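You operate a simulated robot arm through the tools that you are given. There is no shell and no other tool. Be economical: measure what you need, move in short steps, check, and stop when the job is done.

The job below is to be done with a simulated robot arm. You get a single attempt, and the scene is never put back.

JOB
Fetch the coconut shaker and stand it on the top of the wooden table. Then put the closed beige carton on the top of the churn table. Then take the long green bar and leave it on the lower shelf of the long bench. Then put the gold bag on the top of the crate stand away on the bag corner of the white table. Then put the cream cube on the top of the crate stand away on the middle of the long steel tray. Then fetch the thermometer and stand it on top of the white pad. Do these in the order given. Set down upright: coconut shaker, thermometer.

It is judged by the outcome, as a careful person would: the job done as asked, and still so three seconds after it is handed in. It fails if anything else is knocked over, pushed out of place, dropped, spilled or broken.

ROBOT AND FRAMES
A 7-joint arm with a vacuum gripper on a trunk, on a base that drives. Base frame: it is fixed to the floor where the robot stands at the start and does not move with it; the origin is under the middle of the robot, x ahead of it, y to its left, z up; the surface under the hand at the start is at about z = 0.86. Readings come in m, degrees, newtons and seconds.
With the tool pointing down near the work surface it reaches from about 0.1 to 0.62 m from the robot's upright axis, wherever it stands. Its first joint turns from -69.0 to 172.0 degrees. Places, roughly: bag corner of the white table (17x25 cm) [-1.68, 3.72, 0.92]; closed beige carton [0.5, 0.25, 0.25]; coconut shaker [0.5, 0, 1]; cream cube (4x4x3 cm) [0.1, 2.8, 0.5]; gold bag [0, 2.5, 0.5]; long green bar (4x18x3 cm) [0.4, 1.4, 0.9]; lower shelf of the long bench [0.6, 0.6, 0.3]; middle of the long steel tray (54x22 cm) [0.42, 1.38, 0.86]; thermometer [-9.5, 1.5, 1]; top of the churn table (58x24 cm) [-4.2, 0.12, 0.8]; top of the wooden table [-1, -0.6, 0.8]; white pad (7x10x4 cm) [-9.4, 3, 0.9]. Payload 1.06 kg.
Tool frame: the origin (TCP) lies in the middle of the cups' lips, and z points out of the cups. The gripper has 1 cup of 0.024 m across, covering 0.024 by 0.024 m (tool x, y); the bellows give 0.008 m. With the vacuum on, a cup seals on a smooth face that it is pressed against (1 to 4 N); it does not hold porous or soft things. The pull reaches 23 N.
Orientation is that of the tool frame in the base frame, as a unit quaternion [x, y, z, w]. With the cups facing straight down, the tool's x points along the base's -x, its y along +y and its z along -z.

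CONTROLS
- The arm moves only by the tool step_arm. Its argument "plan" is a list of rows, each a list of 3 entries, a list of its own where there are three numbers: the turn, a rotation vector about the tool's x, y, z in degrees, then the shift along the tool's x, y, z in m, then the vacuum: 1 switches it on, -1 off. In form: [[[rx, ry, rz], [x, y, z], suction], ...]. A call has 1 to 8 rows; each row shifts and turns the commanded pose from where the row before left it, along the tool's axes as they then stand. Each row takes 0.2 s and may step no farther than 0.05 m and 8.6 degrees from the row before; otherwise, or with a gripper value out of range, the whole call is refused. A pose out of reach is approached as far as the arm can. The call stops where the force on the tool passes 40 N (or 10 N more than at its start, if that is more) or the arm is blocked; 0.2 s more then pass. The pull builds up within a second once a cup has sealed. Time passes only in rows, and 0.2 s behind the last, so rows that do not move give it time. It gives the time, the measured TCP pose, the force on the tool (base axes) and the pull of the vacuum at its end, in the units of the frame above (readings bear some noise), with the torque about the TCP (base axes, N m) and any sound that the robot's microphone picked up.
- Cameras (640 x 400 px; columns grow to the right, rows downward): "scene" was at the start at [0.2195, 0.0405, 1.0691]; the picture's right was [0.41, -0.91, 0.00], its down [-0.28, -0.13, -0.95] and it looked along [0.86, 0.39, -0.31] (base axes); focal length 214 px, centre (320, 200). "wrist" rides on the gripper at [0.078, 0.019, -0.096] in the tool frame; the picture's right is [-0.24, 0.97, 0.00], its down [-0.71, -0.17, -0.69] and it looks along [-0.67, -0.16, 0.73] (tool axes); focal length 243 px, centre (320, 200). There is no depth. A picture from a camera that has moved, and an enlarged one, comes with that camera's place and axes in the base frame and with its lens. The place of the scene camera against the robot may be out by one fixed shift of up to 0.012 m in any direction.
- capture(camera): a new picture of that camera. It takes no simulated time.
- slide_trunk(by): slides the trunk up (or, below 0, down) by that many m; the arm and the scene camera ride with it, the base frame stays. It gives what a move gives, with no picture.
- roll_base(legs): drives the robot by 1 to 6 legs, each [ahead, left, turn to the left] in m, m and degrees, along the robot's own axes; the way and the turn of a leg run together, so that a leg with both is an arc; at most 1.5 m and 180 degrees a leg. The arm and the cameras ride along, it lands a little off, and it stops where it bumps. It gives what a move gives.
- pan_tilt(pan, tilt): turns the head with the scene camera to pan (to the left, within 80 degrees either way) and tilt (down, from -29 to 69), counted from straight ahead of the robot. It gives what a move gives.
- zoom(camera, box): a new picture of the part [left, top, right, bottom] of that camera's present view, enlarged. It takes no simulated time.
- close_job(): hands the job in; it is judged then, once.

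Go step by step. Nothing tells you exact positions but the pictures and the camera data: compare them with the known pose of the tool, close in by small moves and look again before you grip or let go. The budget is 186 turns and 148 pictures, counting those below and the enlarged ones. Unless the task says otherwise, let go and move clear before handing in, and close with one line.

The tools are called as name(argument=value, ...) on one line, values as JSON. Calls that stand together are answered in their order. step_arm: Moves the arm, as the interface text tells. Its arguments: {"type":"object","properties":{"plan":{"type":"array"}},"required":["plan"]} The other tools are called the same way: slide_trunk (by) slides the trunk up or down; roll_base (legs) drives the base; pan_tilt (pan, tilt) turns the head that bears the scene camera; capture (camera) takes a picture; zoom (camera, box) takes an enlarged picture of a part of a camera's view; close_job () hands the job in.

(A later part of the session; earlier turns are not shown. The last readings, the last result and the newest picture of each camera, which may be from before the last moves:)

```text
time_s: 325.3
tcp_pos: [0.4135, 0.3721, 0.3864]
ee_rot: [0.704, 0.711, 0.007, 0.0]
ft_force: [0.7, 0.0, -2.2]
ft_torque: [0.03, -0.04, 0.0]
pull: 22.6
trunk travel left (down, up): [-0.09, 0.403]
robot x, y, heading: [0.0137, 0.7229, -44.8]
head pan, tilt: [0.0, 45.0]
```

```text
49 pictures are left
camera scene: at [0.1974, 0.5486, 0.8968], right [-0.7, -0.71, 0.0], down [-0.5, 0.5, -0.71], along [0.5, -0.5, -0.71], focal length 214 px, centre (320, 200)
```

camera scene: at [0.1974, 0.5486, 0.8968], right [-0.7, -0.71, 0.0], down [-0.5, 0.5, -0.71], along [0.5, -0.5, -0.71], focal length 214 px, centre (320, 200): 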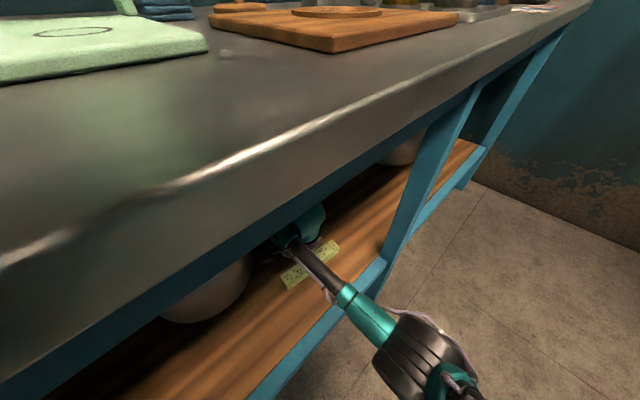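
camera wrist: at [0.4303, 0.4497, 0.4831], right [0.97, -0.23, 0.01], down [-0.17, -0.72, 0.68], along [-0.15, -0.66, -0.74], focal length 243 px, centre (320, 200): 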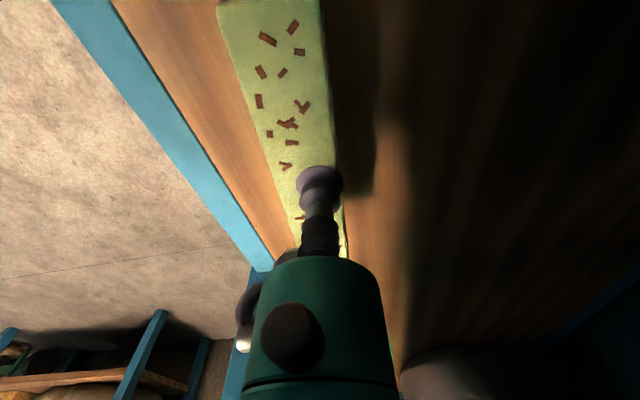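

Over the clear shelf strip. Lower until it bears on the shelf.

step_arm(plan=[[[0, 0, 0], [0, 0, 0.02], 1], [[0, 0, 0], [0, 0, 0.015], 1], [[0, 0, 0], [0, 0, 0.01], 1], [[0, 0, 0], [0, 0, 0.004], 1], [[0, 0, 0], [0, 0, 0], 1]])

```text
time_s: 326.5
tcp_pos: [0.414, 0.373, 0.3363]
ee_rot: [0.703, 0.711, 0.006, 0.001]
ft_force: [0.3, -0.1, -2.2]
ft_torque: [-0.01, -0.05, 0.02]
pull: 22.5
trunk travel left (down, up): [-0.09, 0.403]
robot x, y, heading: [0.0116, 0.7208, -44.7]
head pan, tilt: [0.0, 45.0]
```

step_arm(plan=[[[0, 0, 0], [0, 0, 0.004], 1], [[0, 0, 0], [0, 0, 0.003], 1], [[0, 0, 0], [0, 0, 0], 1]])

step_arm(plan=[[[0, 0, 0], [0, 0, 0.003], 1], [[0, 0, 0], [0, 0, 0], 1]])

```text
time_s: 327.3
tcp_pos: [0.414, 0.372, 0.3304]
ee_rot: [0.703, 0.711, 0.007, 0.002]
ft_force: [1.8, 0.6, 5.2]
ft_torque: [-0.08, 0.09, 0.0]
pull: 22.6
trunk travel left (down, up): [-0.09, 0.403]
robot x, y, heading: [0.0112, 0.7222, -45.0]
head pan, tilt: [0.0, 45.0]
```

```text
time_s: 327.9
tcp_pos: [0.4142, 0.373, 0.3272]
ee_rot: [0.703, 0.711, 0.006, 0.003]
ft_force: [0.8, -5.7, 14.7]
ft_torque: [-0.06, 0.12, 0.07]
pull: 23.0
trunk travel left (down, up): [-0.09, 0.403]
robot x, y, heading: [0.0096, 0.7213, -44.8]
head pan, tilt: [0.0, 45.0]
```

Bearing on the shelf. Release and rise 5 cm.

step_arm(plan=[[[0, 0, 0], [0, 0, -0.003], -1], [[0, 0, 0], [0, 0, 0], -1], [[0, 0, 0], [0, 0, 0], -1], [[0, 0, 0], [0, 0, 0], -1], [[0, 0, 0], [0, 0, -0.01], -1], [[0, 0, 0], [0, 0, -0.02], -1], [[0, 0, 0], [0, 0, -0.03], -1]])

capture(camera="wrist")

```text
time_s: 329.5
tcp_pos: [0.4129, 0.372, 0.3912]
ee_rot: [0.704, 0.71, 0.007, 0.0]
ft_force: [-0.4, -0.2, 0.0]
ft_torque: [0.01, 0.0, -0.01]
pull: 0.1
trunk travel left (down, up): [-0.09, 0.403]
robot x, y, heading: [0.0109, 0.722, -44.7]
head pan, tilt: [0.0, 45.0]
```

```text
48 pictures are left
camera wrist: at [0.4295, 0.4497, 0.4871], right [0.97, -0.23, 0.01], down [-0.17, -0.72, 0.68], along [-0.15, -0.66, -0.74], focal length 243 px, centre (320, 200)
```

wrist: 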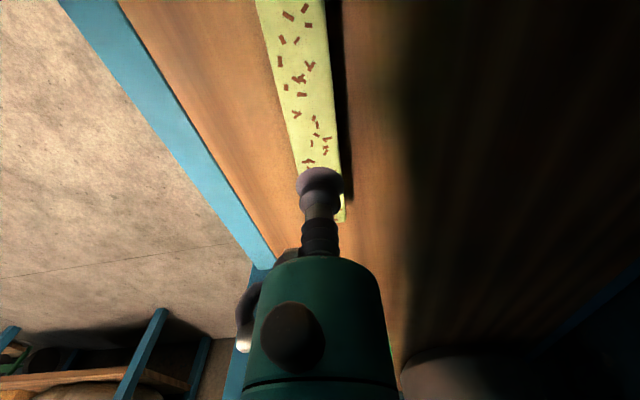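

Bar delivered. Now leave the shop again and look for the crate stand outside, facing +x.

roll_base(legs=[[-0.7, 0, 0], [0, 0, 44.7], [-1.5, 0, 0], [-0.86, 0, 0], [0, 1.5, 0], [0, 0.22, 0]])

slide_trunk(by=0.25)

pan_tilt(pan=0, tilt=15)

capture(camera="scene")

```text
time_s: 361.5
tcp_pos: [-2.1469, 3.0056, 0.3897]
ee_rot: [0.42, 0.907, 0.007, -0.002]
ft_force: [-0.2, -0.4, -0.3]
ft_torque: [0.0, 0.0, 0.0]
pull: 0.0
trunk travel left (down, up): [-0.09, 0.403]
robot x, y, heading: [-2.6806, 3.0187, -5.1]
head pan, tilt: [0.0, 45.0]
```

```text
time_s: 364.1
tcp_pos: [-2.1475, 3.0068, 0.6393]
ee_rot: [0.421, 0.907, 0.005, -0.002]
ft_force: [0.1, 0.1, -0.2]
ft_torque: [0.01, -0.03, 0.01]
pull: 0.0
trunk travel left (down, up): [-0.34, 0.153]
robot x, y, heading: [-2.68, 3.0219, -5.0]
head pan, tilt: [0.0, 45.0]
```

```text
time_s: 365.0
tcp_pos: [-2.1474, 3.0067, 0.6399]
ee_rot: [0.42, 0.907, 0.007, -0.002]
ft_force: [-0.2, 0.4, 0.2]
ft_torque: [0.01, 0.0, 0.0]
pull: 0.1
trunk travel left (down, up): [-0.34, 0.153]
robot x, y, heading: [-2.6796, 3.0226, -4.9]
head pan, tilt: [0.0, 15.0]
```

```text
47 pictures are left
camera scene: at [-2.4845, 3.0039, 1.2081], right [-0.09, -1.0, 0.0], down [-0.26, 0.02, -0.97], along [0.96, -0.08, -0.26], focal length 214 px, centre (320, 200)
```

scene: 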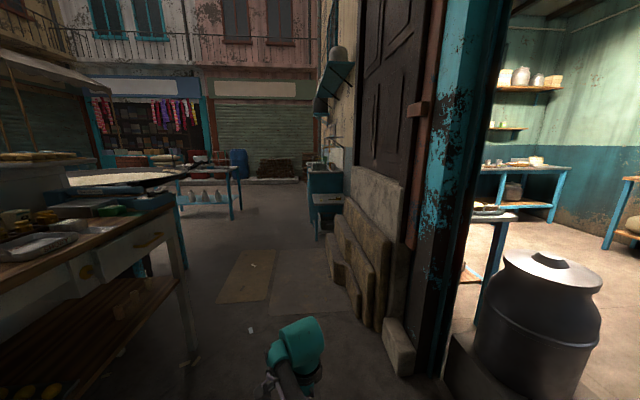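

A small blue stand is near (0, 2.5) beyond leaning slabs. Drive along the passage at y≈3.2 towards it.

roll_base(legs=[[0, 0, 5], [0, 0.17, 0], [1.4, 0, 0], [0.5, 0, 0]])

pan_tilt(pan=-30, tilt=35)

capture(camera="scene")

```text
time_s: 376.8
tcp_pos: [-0.253, 3.1625, 0.6397]
ee_rot: [0.398, 0.917, 0.006, -0.002]
ft_force: [0.2, 0.4, 0.2]
ft_torque: [-0.01, 0.0, 0.0]
pull: 0.1
trunk travel left (down, up): [-0.34, 0.153]
robot x, y, heading: [-0.7879, 3.1485, -2.2]
head pan, tilt: [0.0, 15.0]
```

```text
time_s: 377.7
tcp_pos: [-0.2547, 3.1627, 0.6399]
ee_rot: [0.398, 0.918, 0.006, -0.002]
ft_force: [0.1, -0.5, 0.2]
ft_torque: [0.0, -0.02, 0.0]
pull: 0.0
trunk travel left (down, up): [-0.34, 0.153]
robot x, y, heading: [-0.7856, 3.1479, -2.0]
head pan, tilt: [-30.0, 35.0]
```

```text
46 pictures are left
camera scene: at [-0.608, 3.1004, 1.1762], right [-0.53, -0.85, 0.0], down [-0.49, 0.3, -0.82], along [0.69, -0.44, -0.57], focal length 214 px, centre (320, 200)
```

scene: 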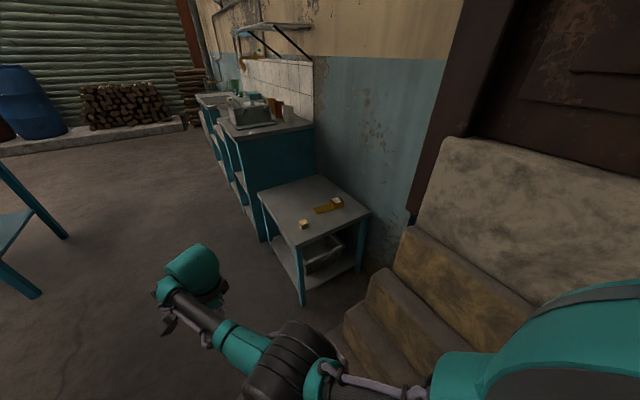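

zoom(camera="scene", box=[250, 160, 390, 250])

```text
4.44 times, centred on (320, 205) of scene
camera zoom: at [-0.608, 3.1004, 1.1762], right [-0.53, -0.85, 0.0], down [-0.49, 0.3, -0.82], along [0.69, -0.44, -0.57], focal length 953 px, centre (320, 178)
```

zoom: 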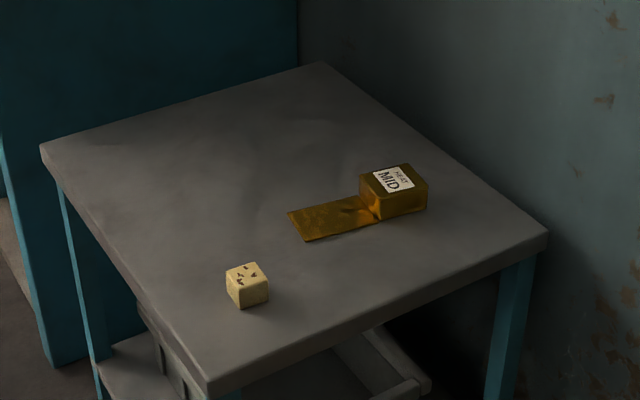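

The crate stand top is at z≈0.5, x −0.03…0.47, y 2.42…2.85; gold bag block ≈(0.114, 2.54), cube ≈(0.051, 2.767). Move around to face it from +y.

roll_base(legs=[[0, 0.3, 2], [0.87, 0, 0], [0, 0, -90], [0.2, 0, 0]])

capture(camera="wrist")

```text
time_s: 390.2
tcp_pos: [0.1197, 2.7132, 0.6391]
ee_rot: [0.924, 0.382, 0.006, 0.003]
ft_force: [0.4, 0.2, 1.3]
ft_torque: [0.01, 0.0, -0.04]
pull: 0.2
trunk travel left (down, up): [-0.34, 0.153]
robot x, y, heading: [0.0879, 3.2435, -90.5]
head pan, tilt: [-30.0, 35.0]
```

```text
44 pictures are left
camera wrist: at [0.186, 2.7541, 0.7368], right [0.52, -0.85, 0.01], down [-0.63, -0.38, 0.68], along [-0.58, -0.36, -0.74], focal length 243 px, centre (320, 200)
```

wrist: 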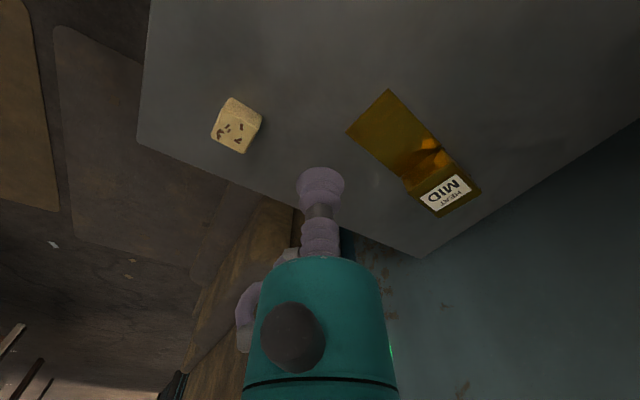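

zoom(camera="wrist", box=[340, 80, 500, 230])

```text
2.67 times, centred on (420, 155) of wrist
camera zoom: at [0.186, 2.7541, 0.7368], right [0.52, -0.85, 0.01], down [-0.63, -0.38, 0.68], along [-0.58, -0.36, -0.74], focal length 647 px, centre (53, 320)
```

zoom: 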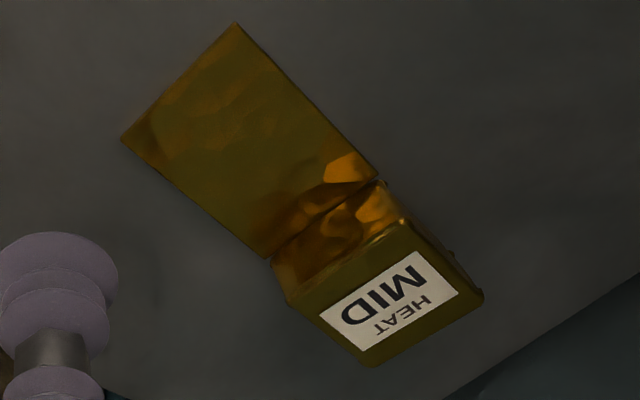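

Bag block top centre ≈(0.112, 2.553). Roll ahead 10 cm and extend the arm the rest.

roll_base(legs=[[0.1, 0, 0.5]])

step_arm(plan=[[[0, 0, 0], [-0.024, 0.02, 0], -1], [[0, 0, 0], [-0.024, 0.02, 0.02], -1], [[0, 0, 0], [0, 0, 0.02], -1], [[0, 0, 0], [0, 0, 0], -1]])

capture(camera="wrist")

```text
time_s: 391.3
tcp_pos: [0.1248, 2.6139, 0.6395]
ee_rot: [0.922, 0.387, 0.006, 0.002]
ft_force: [0.2, -0.1, -0.2]
ft_torque: [0.0, -0.01, 0.02]
pull: 0.1
trunk travel left (down, up): [-0.34, 0.153]
robot x, y, heading: [0.088, 3.1465, -89.7]
head pan, tilt: [-30.0, 35.0]
```

```text
time_s: 392.3
tcp_pos: [0.1237, 2.5801, 0.6274]
ee_rot: [0.922, 0.387, 0.007, 0.006]
ft_force: [0.3, -0.2, -0.9]
ft_torque: [-0.03, 0.02, 0.01]
pull: 0.0
out of reach, approached as far as the arm can: row 2, 3
trunk travel left (down, up): [-0.34, 0.153]
robot x, y, heading: [0.0892, 3.144, -89.8]
head pan, tilt: [-30.0, 35.0]
```

```text
42 pictures are left
camera wrist: at [0.1896, 2.6244, 0.7247], right [0.53, -0.85, 0.01], down [-0.63, -0.38, 0.68], along [-0.57, -0.37, -0.74], focal length 243 px, centre (320, 200)
```

wrist: 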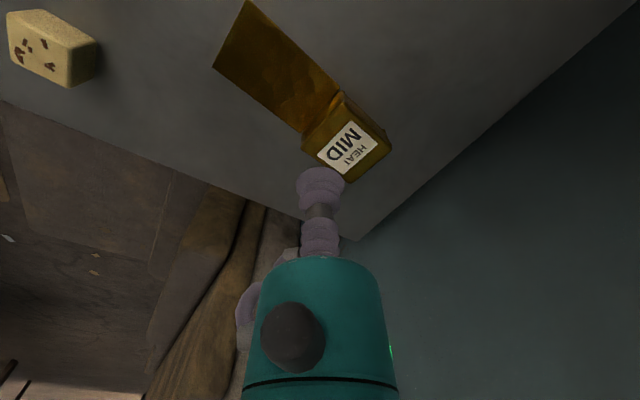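

Reach is limited with the trunk high: raise the hand, lower the trunk, then extend.

step_arm(plan=[[[0, 0, 0], [0, 0, -0.05], -1], [[0, 0, 0], [0, 0, -0.04], -1]])

slide_trunk(by=-0.13)

step_arm(plan=[[[0, 0, 0], [-0.015, 0.01, 0], -1], [[0, 0, 0], [-0.014, 0.01, 0], -1], [[0, 0, 0], [0, 0, 0], -1]])

```text
time_s: 392.9
tcp_pos: [0.1208, 2.5823, 0.7102]
ee_rot: [0.922, 0.387, 0.005, 0.004]
ft_force: [-0.3, -0.6, -0.3]
ft_torque: [0.02, 0.0, 0.02]
pull: 0.1
trunk travel left (down, up): [-0.34, 0.153]
robot x, y, heading: [0.0841, 3.1446, -89.7]
head pan, tilt: [-30.0, 35.0]
```

```text
time_s: 394.5
tcp_pos: [0.1224, 2.5821, 0.5792]
ee_rot: [0.922, 0.386, 0.005, 0.003]
ft_force: [0.6, 0.4, 0.2]
ft_torque: [0.03, -0.02, 0.0]
pull: 0.0
trunk travel left (down, up): [-0.21, 0.283]
robot x, y, heading: [0.0899, 3.1463, -89.8]
head pan, tilt: [-30.0, 35.0]
```

```text
time_s: 395.3
tcp_pos: [0.1145, 2.5461, 0.5781]
ee_rot: [0.922, 0.387, 0.006, 0.003]
ft_force: [-0.3, -0.1, -0.2]
ft_torque: [-0.03, -0.04, 0.03]
pull: 0.0
trunk travel left (down, up): [-0.21, 0.283]
robot x, y, heading: [0.086, 3.1417, -89.6]
head pan, tilt: [-30.0, 35.0]
```

At (0.1145, 2.546). Descend gently with vacuum on.

step_arm(plan=[[[0, 0, 0], [0, 0, 0.014], 1], [[0, 0, 0], [0, 0, 0.008], 1], [[0, 0, 0], [0, 0, 0.005], 1], [[0, 0, 0], [0, 0, 0.003], 1], [[0, 0, 0], [0, 0, 0], 1]])

zoom(camera="wrist", box=[220, 80, 420, 240])

```text
time_s: 396.5
tcp_pos: [0.1152, 2.5477, 0.55]
ee_rot: [0.922, 0.387, 0.005, 0.002]
ft_force: [-0.4, 0.0, -0.1]
ft_torque: [-0.03, 0.03, 0.02]
pull: 0.1
trunk travel left (down, up): [-0.21, 0.283]
robot x, y, heading: [0.0876, 3.1445, -89.5]
head pan, tilt: [-30.0, 35.0]
```

```text
2.50 times, centred on (320, 160) of wrist
camera zoom: at [0.1822, 2.5897, 0.6469], right [0.53, -0.85, 0.01], down [-0.63, -0.38, 0.68], along [-0.57, -0.36, -0.74], focal length 606 px, centre (320, 300)
```

zoom: 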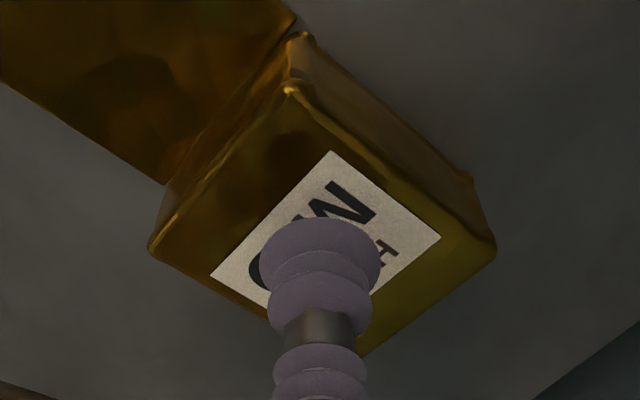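

step_arm(plan=[[[0, 0, 0], [0.004, 0, 0.004], 1], [[0, 0, 0], [0, 0, 0.003], 1], [[0, 0, 0], [0, 0, 0.003], 1], [[0, 0, 0], [0, 0, 0], 1]])

step_arm(plan=[[[0, 0, 0], [0, 0, 0.003], 1], [[0, 0, 0], [0, 0, 0], 1], [[0, 0, 0], [0, 0, 0], 1]])

```text
time_s: 397.5
tcp_pos: [0.1181, 2.5513, 0.5394]
ee_rot: [0.923, 0.386, 0.006, 0.003]
ft_force: [0.7, -0.4, -0.6]
ft_torque: [0.0, 0.01, 0.01]
pull: 0.0
trunk travel left (down, up): [-0.21, 0.283]
robot x, y, heading: [0.0882, 3.1426, -89.7]
head pan, tilt: [-30.0, 35.0]
```

```text
time_s: 398.3
tcp_pos: [0.119, 2.5509, 0.5358]
ee_rot: [0.922, 0.387, 0.006, 0.003]
ft_force: [-0.3, 0.1, 1.1]
ft_torque: [-0.02, -0.06, 0.0]
pull: 22.9
trunk travel left (down, up): [-0.21, 0.283]
robot x, y, heading: [0.0906, 3.1438, -89.6]
head pan, tilt: [-30.0, 35.0]
```

Sealed. Lift, raise the trunk for the white table, and drive around.

step_arm(plan=[[[0, 0, 0], [0, 0, -0.01], 1], [[0, 0, 0], [0, 0, -0.04], 1], [[0, 0, 0], [0, 0, -0.04], 1], [[0, 0, 0], [0.014, -0.014, -0.04], 1], [[0, 0, 0], [0.014, -0.014, -0.02], 1], [[0, 0, 0], [0, 0, 0], 1]])

slide_trunk(by=0.278)

capture(camera="wrist")

```text
time_s: 399.7
tcp_pos: [0.1238, 2.5742, 0.6742]
ee_rot: [0.922, 0.386, 0.006, 0.003]
ft_force: [0.3, 0.1, -1.1]
ft_torque: [0.0, 0.0, -0.01]
pull: 23.0
out of reach, approached as far as the arm can: row 5
trunk travel left (down, up): [-0.21, 0.283]
robot x, y, heading: [0.0858, 3.1457, -89.8]
head pan, tilt: [-30.0, 35.0]
```

```text
time_s: 402.5
tcp_pos: [0.1226, 2.5698, 1.045]
ee_rot: [0.919, 0.386, -0.027, 0.079]
ft_force: [0.3, 0.5, -0.8]
ft_torque: [0.0, 0.0, 0.03]
pull: 22.3
trunk travel left (down, up): [-0.488, 0.005]
robot x, y, heading: [0.0835, 3.1417, -89.7]
head pan, tilt: [-30.0, 35.0]
```

```text
40 pictures are left
camera wrist: at [0.189, 2.6269, 1.1336], right [0.53, -0.84, 0.15], down [-0.63, -0.27, 0.73], along [-0.57, -0.48, -0.67], focal length 243 px, centre (320, 200)
```

wrist: 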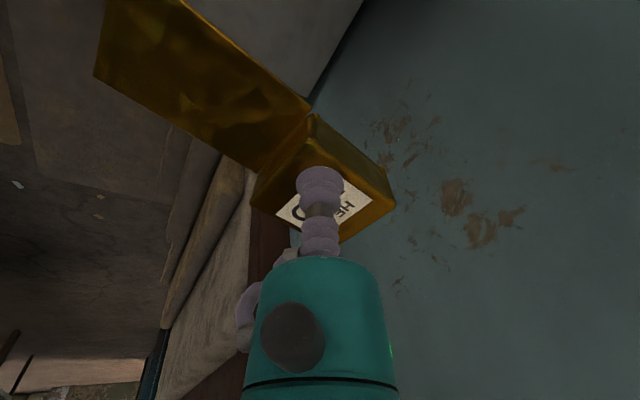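

Bag held (slight tilt, I'll level it). Level and drive to the white table.

step_arm(plan=[[[3.4, 3.4, 0], [0, 0, 0], 1], [[3.4, 3.4, 0], [0, 0, 0], 1], [[0, 0, 0], [0, 0, 0], 1]])

roll_base(legs=[[-0.3, 0, 0], [0, 0, -90], [1.05, 0.3, 0], [0, 0, -90]])

pan_tilt(pan=25, tilt=35)

capture(camera="scene")

```text
time_s: 403.3
tcp_pos: [0.1232, 2.5938, 1.0474]
ee_rot: [0.918, 0.397, -0.002, 0.021]
ft_force: [0.2, 0.5, -1.0]
ft_torque: [0.02, -0.04, -0.02]
pull: 22.7
out of reach, approached as far as the arm can: row 2
trunk travel left (down, up): [-0.488, 0.005]
robot x, y, heading: [0.0875, 3.1427, -89.7]
head pan, tilt: [-30.0, 35.0]
```

```text
time_s: 418.2
tcp_pos: [-1.0219, 3.6508, 1.0479]
ee_rot: [-0.419, 0.908, 0.021, 0.002]
ft_force: [0.1, 0.4, -0.6]
ft_torque: [0.03, 0.02, 0.01]
pull: 22.9
trunk travel left (down, up): [-0.488, 0.005]
robot x, y, heading: [-0.957, 3.101, 92.9]
head pan, tilt: [-30.0, 35.0]
```

```text
time_s: 419.4
tcp_pos: [-1.0209, 3.651, 1.0478]
ee_rot: [-0.419, 0.908, 0.021, 0.001]
ft_force: [-0.3, -0.6, -1.7]
ft_torque: [0.0, 0.0, -0.01]
pull: 23.1
trunk travel left (down, up): [-0.488, 0.005]
robot x, y, heading: [-0.9594, 3.1056, 93.0]
head pan, tilt: [25.0, 35.0]
```

```text
39 pictures are left
camera scene: at [-0.99, 3.1885, 1.3395], right [0.88, 0.47, 0.0], down [0.27, -0.51, -0.82], along [-0.38, 0.72, -0.57], focal length 214 px, centre (320, 200)
```

scene: 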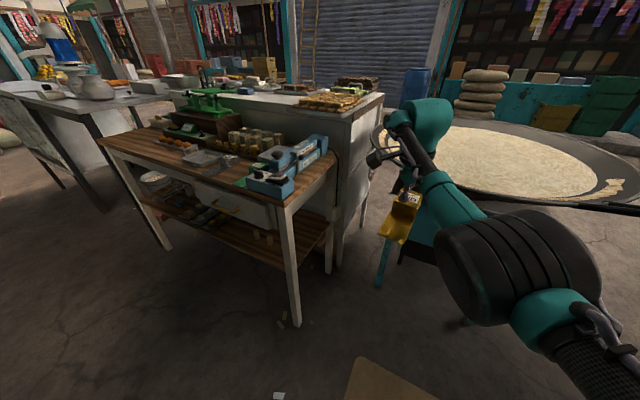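

zoom(camera="scene", box=[90, 80, 350, 220])

```text
2.46 times, centred on (220, 150) of scene
camera zoom: at [-0.99, 3.1885, 1.3395], right [0.88, 0.47, 0.0], down [0.27, -0.51, -0.82], along [-0.38, 0.72, -0.57], focal length 528 px, centre (566, 323)
```

zoom: 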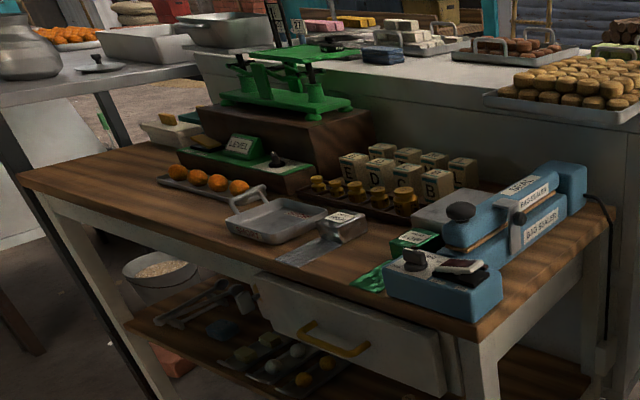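

The slot between the silver and green bags (x≈−1.71) is free. Retract the arm so the bag stays in front of the table while strafing left past the sealer.

step_arm(plan=[[[0, 0, 0], [0.032, -0.0275, 0], 1], [[0, 0, 0], [0.032, -0.0275, 0], 1], [[0, 0, 0], [0.032, -0.0275, 0], 1], [[0, 0, 0], [0.032, -0.0275, 0], 1], [[0, 0, 0], [0, 0, 0], 1]])

roll_base(legs=[[0, 0, -3], [0, 0.68, 0]])

capture(camera="wrist")

```text
time_s: 420.6
tcp_pos: [-1.0209, 3.6289, 1.0473]
ee_rot: [-0.419, 0.908, 0.021, 0.002]
ft_force: [0.5, 0.2, -1.0]
ft_torque: [-0.02, -0.03, -0.01]
pull: 22.6
out of reach, approached as far as the arm can: row 1, 2, 3, 4
trunk travel left (down, up): [-0.488, 0.005]
robot x, y, heading: [-0.9591, 3.1053, 93.1]
head pan, tilt: [25.0, 35.0]
```

```text
time_s: 427.5
tcp_pos: [-1.6698, 3.6372, 1.048]
ee_rot: [-0.39, 0.92, 0.021, 0.003]
ft_force: [-0.2, -0.3, -1.0]
ft_torque: [0.02, 0.0, 0.0]
pull: 22.9
trunk travel left (down, up): [-0.488, 0.005]
robot x, y, heading: [-1.641, 3.1052, 89.5]
head pan, tilt: [25.0, 35.0]
```

```text
37 pictures are left
camera wrist: at [-1.7375, 3.5897, 1.1429], right [-0.53, 0.84, 0.04], down [0.62, 0.36, 0.69], along [0.57, 0.4, -0.72], focal length 243 px, centre (320, 200)
```

wrist: 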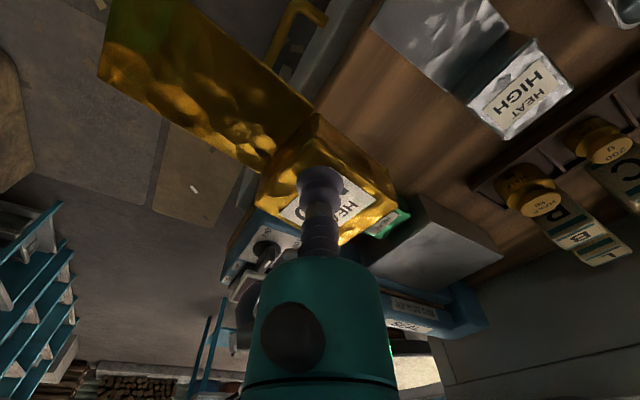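

Silver block ≈(−1.765, 3.78), green ≈(−1.60, 3.80); gap centre x≈−1.683. Move in to (−1.683, 3.79).

roll_base(legs=[[0.15, 0.012, 0.5]])

capture(camera="wrist")

zoom(camera="scene", box=[240, 130, 440, 270])

```text
time_s: 428.9
tcp_pos: [-1.6862, 3.7868, 1.0469]
ee_rot: [-0.394, 0.919, 0.02, 0.003]
ft_force: [-0.5, -0.4, -1.4]
ft_torque: [-0.02, 0.0, -0.02]
pull: 22.7
trunk travel left (down, up): [-0.488, 0.005]
robot x, y, heading: [-1.6525, 3.259, 89.9]
head pan, tilt: [25.0, 35.0]
```

```text
36 pictures are left
camera wrist: at [-1.7531, 3.7386, 1.1425], right [-0.54, 0.84, 0.04], down [0.62, 0.37, 0.69], along [0.57, 0.4, -0.72], focal length 243 px, centre (320, 200)
```

wrist: 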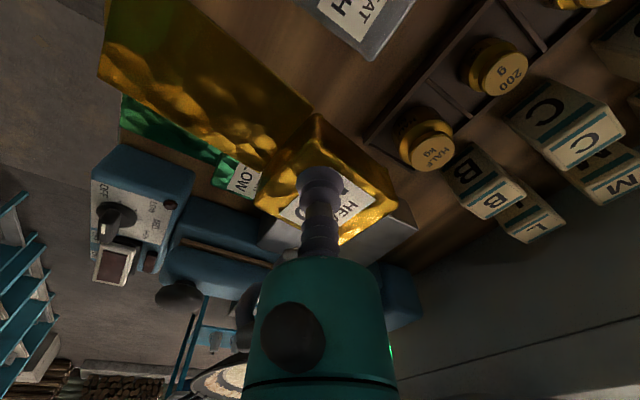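

```text
2.86 times, centred on (340, 200) of scene
camera zoom: at [-1.6792, 3.3444, 1.3394], right [0.91, 0.42, 0.0], down [0.24, -0.52, -0.82], along [-0.35, 0.74, -0.57], focal length 613 px, centre (263, 200)
```

zoom: 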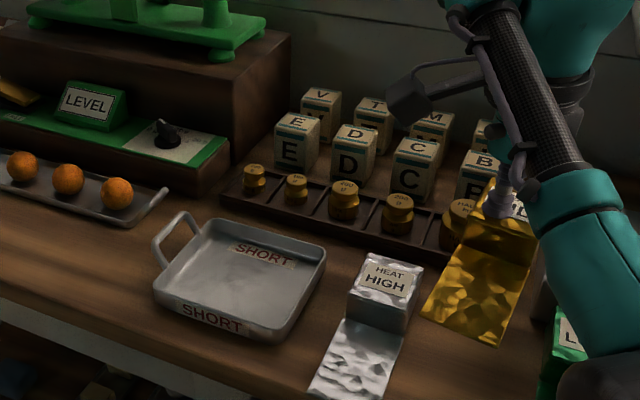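

Shift 1.5 cm right, then lower into the gap.

step_arm(plan=[[[0, 0, 0], [-0.0046, -0.0164, 0], 1], [[0, 0, 0], [0, 0, 0.03], 1], [[0, 0, 0], [0, 0, 0.025], 1], [[0, 0, 0], [0, 0, 0], 1]])

capture(camera="wrist")

```text
time_s: 429.9
tcp_pos: [-1.6774, 3.7861, 0.9923]
ee_rot: [-0.396, 0.918, 0.023, 0.003]
ft_force: [-7.8, -5.0, 13.3]
ft_torque: [0.24, -0.45, -0.02]
pull: 23.1
out of reach, approached as far as the arm can: row 1
trunk travel left (down, up): [-0.488, 0.005]
robot x, y, heading: [-1.6526, 3.2578, 90.1]
head pan, tilt: [25.0, 35.0]
```

```text
34 pictures are left
camera wrist: at [-1.7424, 3.739, 1.0866], right [-0.54, 0.84, 0.05], down [0.62, 0.37, 0.7], along [0.57, 0.41, -0.72], focal length 243 px, centre (320, 200)
```

wrist: 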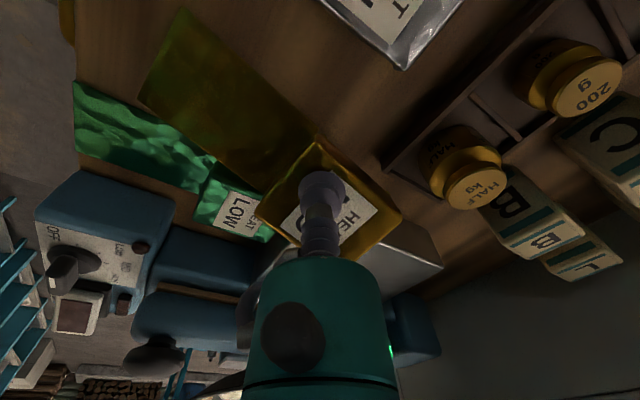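

The bag is landing on the green bag's edge. Lift 3 cm, shift 2.3 cm left and 2 cm toward me, then retry.

step_arm(plan=[[[0, 0, 0], [0, 0, -0.03], 1], [[0, 0, 0], [0.0303, 0.0035, 0], 1], [[0, 0, 0], [0, 0, 0], 1], [[0, 0, 0], [0, 0, 0], 1]])

capture(camera="wrist")

```text
time_s: 430.9
tcp_pos: [-1.6953, 3.7685, 1.0186]
ee_rot: [-0.393, 0.919, 0.02, 0.003]
ft_force: [0.5, 0.6, -0.5]
ft_torque: [0.06, -0.08, 0.01]
pull: 22.4
trunk travel left (down, up): [-0.488, 0.005]
robot x, y, heading: [-1.6508, 3.2561, 90.0]
head pan, tilt: [25.0, 35.0]
```

```text
33 pictures are left
camera wrist: at [-1.7627, 3.7208, 1.1133], right [-0.54, 0.84, 0.04], down [0.62, 0.37, 0.69], along [0.57, 0.4, -0.72], focal length 243 px, centre (320, 200)
```

wrist: 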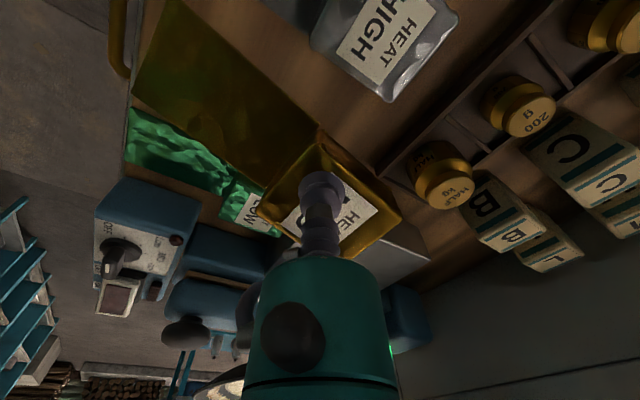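

Now the gap looks right on both sides. Descend carefully.

step_arm(plan=[[[0, 0, 0], [0, 0, 0.02], 1], [[0, 0, 0], [0, 0, 0.015], 1], [[0, 0, 0], [0, 0, 0.008], 1], [[0, 0, 0], [0, 0, 0], 1]])

step_arm(plan=[[[0, 0, 0], [0, 0, 0.005], 1], [[0, 0, 0], [0, 0, 0.003], 1], [[0, 0, 0], [0, 0, 0], 1]])

capture(camera="wrist")

```text
time_s: 431.9
tcp_pos: [-1.6968, 3.7696, 0.9757]
ee_rot: [-0.395, 0.919, 0.021, 0.003]
ft_force: [0.3, -0.1, 0.8]
ft_torque: [-0.05, -0.04, -0.02]
pull: 22.6
trunk travel left (down, up): [-0.488, 0.005]
robot x, y, heading: [-1.6537, 3.2565, 89.9]
head pan, tilt: [25.0, 35.0]
```

```text
time_s: 432.6
tcp_pos: [-1.6977, 3.7689, 0.9679]
ee_rot: [-0.395, 0.919, 0.021, 0.003]
ft_force: [-0.1, -0.3, 1.0]
ft_torque: [-0.11, 0.0, 0.04]
pull: 23.0
trunk travel left (down, up): [-0.488, 0.005]
robot x, y, heading: [-1.6476, 3.2567, 89.9]
head pan, tilt: [25.0, 35.0]
```

```text
32 pictures are left
camera wrist: at [-1.7644, 3.7212, 1.0628], right [-0.54, 0.84, 0.04], down [0.62, 0.37, 0.69], along [0.57, 0.4, -0.72], focal length 243 px, centre (320, 200)
```

wrist: 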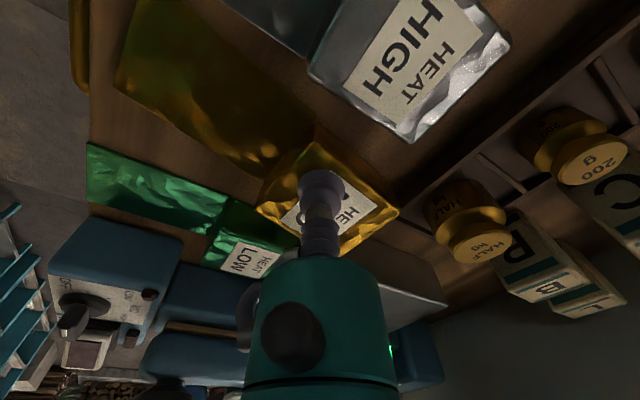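

step_arm(plan=[[[0, 0, 0], [0, 0, 0.003], 1], [[0, 0, 0], [0, 0, 0.003], 1], [[0, 0, 0], [0, 0, 0], 1]])

step_arm(plan=[[[0, 0, 0], [0, 0, 0.003], 1], [[0, 0, 0], [0, 0, 0], 1]])

```text
time_s: 433.4
tcp_pos: [-1.6973, 3.7699, 0.9626]
ee_rot: [-0.394, 0.919, 0.021, 0.002]
ft_force: [0.0, 1.1, 1.1]
ft_torque: [-0.14, 0.03, 0.0]
pull: 23.1
trunk travel left (down, up): [-0.488, 0.005]
robot x, y, heading: [-1.6525, 3.2568, 89.9]
head pan, tilt: [25.0, 35.0]
```

```text
time_s: 434.1
tcp_pos: [-1.6967, 3.7685, 0.9587]
ee_rot: [-0.394, 0.919, 0.021, 0.002]
ft_force: [0.2, -0.8, 0.2]
ft_torque: [-0.12, 0.03, 0.03]
pull: 23.0
trunk travel left (down, up): [-0.488, 0.005]
robot x, y, heading: [-1.6488, 3.2568, 89.9]
head pan, tilt: [25.0, 35.0]
```

step_arm(plan=[[[0, 0, 0], [0, 0, 0.003], 1], [[0, 0, 0], [0, 0, 0.003], 1], [[0, 0, 0], [0, 0, 0], 1]])

step_arm(plan=[[[0, 0, 0], [0, 0, 0.003], 1], [[0, 0, 0], [0, 0, 0], 1]])

```text
time_s: 434.9
tcp_pos: [-1.698, 3.7704, 0.953]
ee_rot: [-0.395, 0.919, 0.022, 0.004]
ft_force: [-0.4, 2.0, 3.7]
ft_torque: [-0.23, -0.02, -0.04]
pull: 23.4
trunk travel left (down, up): [-0.488, 0.005]
robot x, y, heading: [-1.652, 3.2523, 90.0]
head pan, tilt: [25.0, 35.0]
```

```text
time_s: 435.4
tcp_pos: [-1.6988, 3.7703, 0.952]
ee_rot: [-0.394, 0.919, 0.023, 0.004]
ft_force: [-0.2, 6.0, 15.2]
ft_torque: [-0.29, -0.01, -0.03]
pull: 22.8
trunk travel left (down, up): [-0.488, 0.005]
robot x, y, heading: [-1.6538, 3.2559, 90.0]
head pan, tilt: [25.0, 35.0]
```

Firmly down. Release and rise.

step_arm(plan=[[[0, 0, 0], [0, 0, -0.003], -1], [[0, 0, 0], [0, 0, 0], -1], [[0, 0, 0], [0, 0, 0], -1], [[0, 0, 0], [0, 0, 0], -1], [[0, 0, 0], [0, 0, -0.01], -1], [[0, 0, 0], [0, 0, -0.03], -1], [[0, 0, 0], [0, 0, -0.04], -1]])

capture(camera="wrist")

```text
time_s: 437.1
tcp_pos: [-1.6948, 3.7678, 1.0341]
ee_rot: [-0.393, 0.919, 0.022, 0.005]
ft_force: [0.5, 0.1, -0.3]
ft_torque: [0.03, 0.02, -0.02]
pull: 0.1
trunk travel left (down, up): [-0.488, 0.005]
robot x, y, heading: [-1.6536, 3.2566, 90.0]
head pan, tilt: [25.0, 35.0]
```

```text
31 pictures are left
camera wrist: at [-1.7615, 3.7201, 1.1294], right [-0.54, 0.84, 0.04], down [0.62, 0.36, 0.7], along [0.57, 0.4, -0.72], focal length 243 px, centre (320, 200)
```

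wrist: 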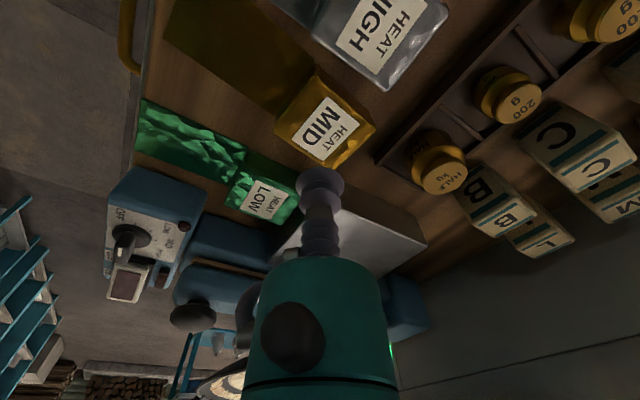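

Gold bag sits neatly between LOW and HIGH. Now back to the crate stand for the cream cube.

roll_base(legs=[[-0.15, 0, 0], [0, -0.68, 0], [0, 0, 90], [-1.03, -0.34, 0], [0, 0, 90]])

slide_trunk(by=-0.27)

capture(camera="wrist")

```text
time_s: 457.3
tcp_pos: [0.1143, 2.9705, 1.0343]
ee_rot: [0.908, 0.418, -0.002, 0.022]
ft_force: [-0.2, -1.5, 0.5]
ft_torque: [0.03, 0.02, 0.02]
pull: 0.0
trunk travel left (down, up): [-0.488, 0.005]
robot x, y, heading: [0.0432, 3.4778, -87.1]
head pan, tilt: [25.0, 35.0]
```

```text
time_s: 460.0
tcp_pos: [0.1141, 2.9713, 0.7649]
ee_rot: [0.908, 0.418, -0.002, 0.021]
ft_force: [0.5, -0.5, 0.3]
ft_torque: [0.03, -0.03, -0.01]
pull: 0.0
trunk travel left (down, up): [-0.218, 0.275]
robot x, y, heading: [0.041, 3.4831, -87.1]
head pan, tilt: [25.0, 35.0]
```

```text
30 pictures are left
camera wrist: at [0.1772, 3.0218, 0.8595], right [0.58, -0.81, 0.04], down [-0.6, -0.4, 0.69], along [-0.55, -0.43, -0.72], focal length 243 px, centre (320, 200)
```

wrist: 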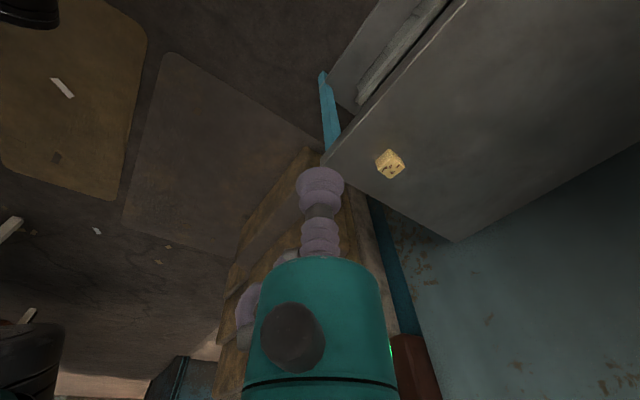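

Cube ≈(0.060, 2.776). Align above it.

roll_base(legs=[[0.195, -0.035, -2.9]])

step_arm(plan=[[[0, 0, 0], [0, 0, 0.05], -1], [[0, 0, 0], [0, 0, 0.05], -1], [[0, 0, 0], [0, 0, 0.04], -1], [[0, 0, 0], [0, 0, 0], -1]])

capture(camera="wrist")

```text
time_s: 461.6
tcp_pos: [0.0602, 2.7776, 0.7644]
ee_rot: [0.918, 0.396, -0.003, 0.022]
ft_force: [-0.2, -0.1, -0.4]
ft_torque: [-0.02, 0.0, -0.01]
pull: 0.1
trunk travel left (down, up): [-0.218, 0.275]
robot x, y, heading: [0.0117, 3.291, -90.1]
head pan, tilt: [25.0, 35.0]
```

```text
time_s: 462.6
tcp_pos: [0.0617, 2.7719, 0.6234]
ee_rot: [0.918, 0.396, -0.002, 0.021]
ft_force: [0.4, 0.5, 0.9]
ft_torque: [0.02, -0.01, 0.02]
pull: 0.0
trunk travel left (down, up): [-0.218, 0.275]
robot x, y, heading: [0.0087, 3.2938, -89.7]
head pan, tilt: [25.0, 35.0]
```

```text
29 pictures are left
camera wrist: at [0.1282, 2.8197, 0.7182], right [0.55, -0.84, 0.04], down [-0.62, -0.37, 0.69], along [-0.57, -0.4, -0.72], focal length 243 px, centre (320, 200)
```

wrist: 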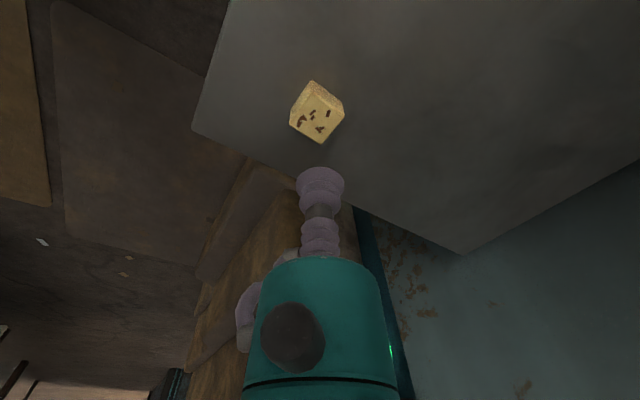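

step_arm(plan=[[[0, 0, 0], [-0.003, -0.003, 0.03], 1], [[0, 0, 0], [0, 0, 0.03], 1], [[0, 0, 0], [0, 0, 0.015], 1], [[0, 0, 0], [0, 0, 0.007], 1], [[0, 0, 0], [0, 0, 0.003], 1], [[0, 0, 0], [0, 0, 0.003], 1], [[0, 0, 0], [0, 0, 0], 1]])

```text
time_s: 464.2
tcp_pos: [0.0593, 2.7686, 0.5359]
ee_rot: [0.917, 0.397, -0.004, 0.02]
ft_force: [-0.3, -0.3, 0.2]
ft_torque: [-0.01, 0.0, -0.04]
pull: 0.1
trunk travel left (down, up): [-0.218, 0.275]
robot x, y, heading: [0.0135, 3.2897, -89.7]
head pan, tilt: [25.0, 35.0]
```

step_arm(plan=[[[0, 0, 0], [0, 0, 0.003], 1], [[0, 0, 0], [0, 0, 0.003], 1], [[0, 0, 0], [0, 0, 0], 1], [[0, 0, 0], [0, 0, 0], 1]])

```text
time_s: 465.2
tcp_pos: [0.06, 2.7675, 0.5297]
ee_rot: [0.918, 0.396, -0.003, 0.021]
ft_force: [0.3, -0.4, 1.7]
ft_torque: [0.02, 0.01, 0.01]
pull: 22.8
trunk travel left (down, up): [-0.218, 0.275]
robot x, y, heading: [0.0158, 3.2928, -90.0]
head pan, tilt: [25.0, 35.0]
```

Sealed. Lift, raise the trunk, and go back into the shop to the bench tray.

step_arm(plan=[[[0, 0, 0], [0, 0, -0.01], 1], [[0, 0, 0], [0, 0, -0.04], 1], [[0, 0, 0], [0, 0, -0.05], 1], [[0, 0, 0], [0, 0, -0.05], 1], [[0, 0, 0], [0, 0, -0.05], 1], [[0, 0, 0], [0, 0, -0.03], 1], [[0, 0, 0], [0, 0, 0], 1]])

slide_trunk(by=0.19)

roll_base(legs=[[-0.18, 0, 0], [0, 0, -90], [1.2, 0.28, 0], [1.4, 0, 0]])

```text
time_s: 466.8
tcp_pos: [0.0742, 2.7379, 0.7119]
ee_rot: [0.918, 0.397, -0.003, 0.021]
ft_force: [-0.3, -0.5, -0.8]
ft_torque: [0.03, -0.02, 0.01]
pull: 23.5
out of reach, approached as far as the arm can: row 4, 5
trunk travel left (down, up): [-0.218, 0.275]
robot x, y, heading: [0.0148, 3.2891, -90.1]
head pan, tilt: [25.0, 35.0]
```

```text
time_s: 468.9
tcp_pos: [0.0759, 2.7363, 0.8998]
ee_rot: [0.917, 0.398, -0.003, 0.02]
ft_force: [-0.8, 0.5, -1.0]
ft_torque: [-0.02, 0.01, 0.0]
pull: 22.9
trunk travel left (down, up): [-0.408, 0.085]
robot x, y, heading: [0.0122, 3.2831, -89.8]
head pan, tilt: [25.0, 35.0]
```

```text
time_s: 486.9
tcp_pos: [-3.1977, 3.2088, 0.8988]
ee_rot: [0.923, -0.385, -0.018, 0.012]
ft_force: [0.2, 0.3, -0.3]
ft_torque: [0.0, 0.01, 0.01]
pull: 22.4
trunk travel left (down, up): [-0.408, 0.085]
robot x, y, heading: [-2.6449, 3.2539, 178.1]
head pan, tilt: [25.0, 35.0]
```

roll_base(legs=[[0, 0, 1.9], [0, 1.5, 0], [0, 0.4, 0], [-0.85, 0, 0], [0, 0, 180], [1.2, 0, 0]])

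slide_trunk(by=0.06)

capture(camera="wrist")

```text
time_s: 521.0
tcp_pos: [-0.0512, 1.4204, 0.9002]
ee_rot: [0.372, 0.928, 0.013, 0.017]
ft_force: [0.7, 0.4, -0.1]
ft_torque: [0.03, 0.0, 0.03]
pull: 23.4
trunk travel left (down, up): [-0.408, 0.085]
robot x, y, heading: [-0.6031, 1.362, -0.4]
head pan, tilt: [25.0, 35.0]
```

```text
time_s: 522.0
tcp_pos: [-0.052, 1.4201, 0.9594]
ee_rot: [0.371, 0.928, 0.012, 0.016]
ft_force: [-0.1, 0.0, -2.0]
ft_torque: [-0.02, 0.02, 0.0]
pull: 22.5
trunk travel left (down, up): [-0.468, 0.025]
robot x, y, heading: [-0.6084, 1.3587, -0.4]
head pan, tilt: [25.0, 35.0]
```

```text
28 pictures are left
camera wrist: at [-0.0992, 1.4871, 1.0545], right [0.84, 0.54, 0.04], down [0.37, -0.62, 0.69], along [0.4, -0.57, -0.72], focal length 243 px, centre (320, 200)
```

wrist: 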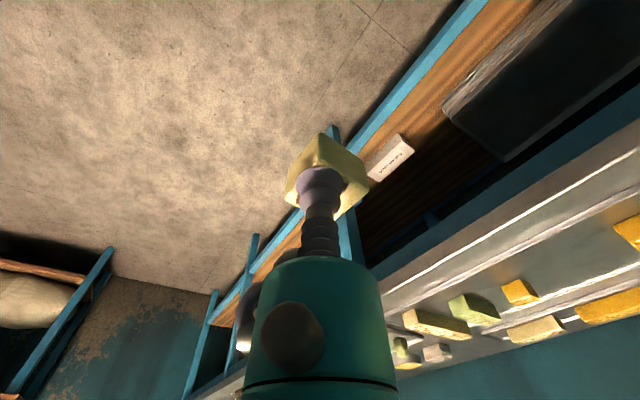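

Cube held, clear above the tray height. Advance and look.

roll_base(legs=[[0.46, -0.01, 0.4]])

capture(camera="wrist")

pan_tilt(pan=10, tilt=45)

capture(camera="scene")

```text
time_s: 524.8
tcp_pos: [0.4068, 1.4103, 0.959]
ee_rot: [0.371, 0.928, 0.013, 0.016]
ft_force: [0.5, -0.4, 0.0]
ft_torque: [0.01, 0.01, -0.01]
pull: 23.1
trunk travel left (down, up): [-0.468, 0.025]
robot x, y, heading: [-0.1465, 1.3496, 0.1]
head pan, tilt: [25.0, 35.0]
```

```text
27 pictures are left
camera wrist: at [0.3577, 1.4763, 1.0551], right [0.84, 0.54, 0.04], down [0.37, -0.62, 0.69], along [0.4, -0.57, -0.72], focal length 243 px, centre (320, 200)
```

wrist: 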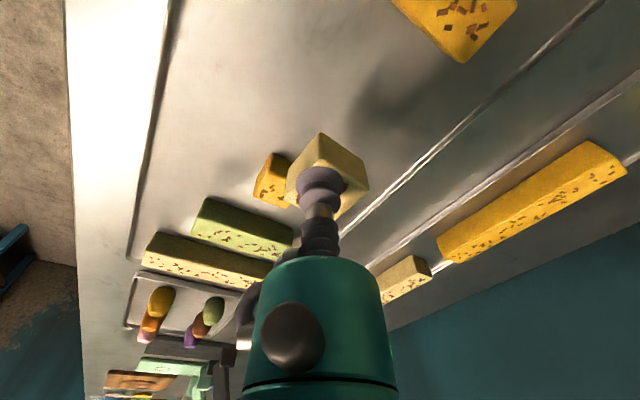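

```text
time_s: 525.5
tcp_pos: [0.4065, 1.4092, 0.9597]
ee_rot: [0.371, 0.928, 0.013, 0.017]
ft_force: [-0.2, 0.3, -0.3]
ft_torque: [-0.02, 0.01, 0.01]
pull: 22.9
trunk travel left (down, up): [-0.468, 0.025]
robot x, y, heading: [-0.1457, 1.3508, -0.5]
head pan, tilt: [10.0, 45.0]
```

```text
26 pictures are left
camera scene: at [-0.0288, 1.3661, 1.3048], right [0.17, -0.99, 0.0], down [-0.7, -0.12, -0.71], along [0.7, 0.12, -0.71], focal length 214 px, centre (320, 200)
```

scene: 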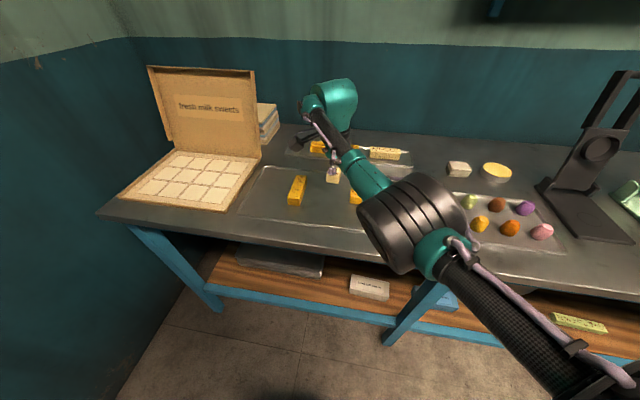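

Orange block ≈(0.397, 1.348); I'll set the cube at ≈(0.42, 1.415), the freed middle. Lower.

step_arm(plan=[[[0, 0, 0], [-0.006, 0.012, 0], 1], [[0, 0, 0], [0, 0, 0.025], 1], [[0, 0, 0], [0, 0, 0.02], 1], [[0, 0, 0], [0, 0, 0.008], 1], [[0, 0, 0], [0, 0, 0], 1]])

capture(camera="wrist")

```text
time_s: 526.7
tcp_pos: [0.4115, 1.4195, 0.9187]
ee_rot: [0.372, 0.928, 0.012, 0.017]
ft_force: [-0.3, -0.4, -1.0]
ft_torque: [0.01, -0.01, -0.03]
pull: 23.2
out of reach, approached as far as the arm can: row 1, 2, 3
trunk travel left (down, up): [-0.468, 0.025]
robot x, y, heading: [-0.1458, 1.3488, -0.2]
head pan, tilt: [10.0, 45.0]
```

```text
25 pictures are left
camera wrist: at [0.3636, 1.4872, 1.0147], right [0.84, 0.54, 0.04], down [0.37, -0.62, 0.69], along [0.4, -0.57, -0.72], focal length 243 px, centre (320, 200)
```

wrist: 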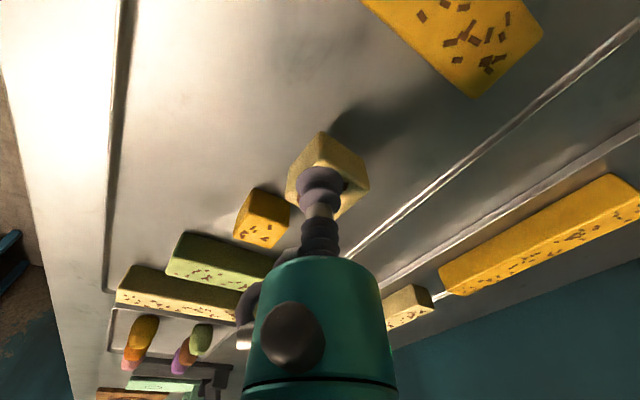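

Clear on all sides. Finish lowering with the trunk.

slide_trunk(by=-0.016)

step_arm(plan=[[[0, 0, 0], [0, 0, 0.003], 1], [[0, 0, 0], [0, 0, 0], 1]])

```text
time_s: 527.4
tcp_pos: [0.4124, 1.4207, 0.9033]
ee_rot: [0.371, 0.929, 0.012, 0.016]
ft_force: [0.3, 0.5, -0.1]
ft_torque: [0.02, 0.01, -0.03]
pull: 23.3
trunk travel left (down, up): [-0.452, 0.041]
robot x, y, heading: [-0.1474, 1.3495, -0.3]
head pan, tilt: [10.0, 45.0]
```

```text
time_s: 528.0
tcp_pos: [0.4128, 1.4214, 0.8995]
ee_rot: [0.371, 0.928, 0.012, 0.017]
ft_force: [0.5, 0.8, -0.1]
ft_torque: [0.04, 0.01, -0.03]
pull: 23.0
trunk travel left (down, up): [-0.452, 0.041]
robot x, y, heading: [-0.1466, 1.3509, -0.4]
head pan, tilt: [10.0, 45.0]
```

step_arm(plan=[[[0, 0, 0], [0, 0, 0.003], 1], [[0, 0, 0], [0, 0, 0.003], 1], [[0, 0, 0], [0, 0, 0], 1]])

```text
time_s: 528.8
tcp_pos: [0.4133, 1.4206, 0.8952]
ee_rot: [0.371, 0.929, 0.011, 0.017]
ft_force: [0.4, -0.6, -0.1]
ft_torque: [-0.01, -0.03, -0.02]
pull: 23.5
trunk travel left (down, up): [-0.452, 0.041]
robot x, y, heading: [-0.1485, 1.3542, -0.3]
head pan, tilt: [10.0, 45.0]
```

step_arm(plan=[[[0, 0, 0], [0, 0, 0.003], 1], [[0, 0, 0], [0, 0, 0.002], 1], [[0, 0, 0], [0, 0, 0], 1]])

```text
time_s: 529.5
tcp_pos: [0.4139, 1.4201, 0.8908]
ee_rot: [0.371, 0.928, 0.013, 0.017]
ft_force: [0.3, -0.3, -0.6]
ft_torque: [0.02, -0.02, -0.02]
pull: 22.4
trunk travel left (down, up): [-0.452, 0.041]
robot x, y, heading: [-0.1507, 1.3495, -0.2]
head pan, tilt: [10.0, 45.0]
```

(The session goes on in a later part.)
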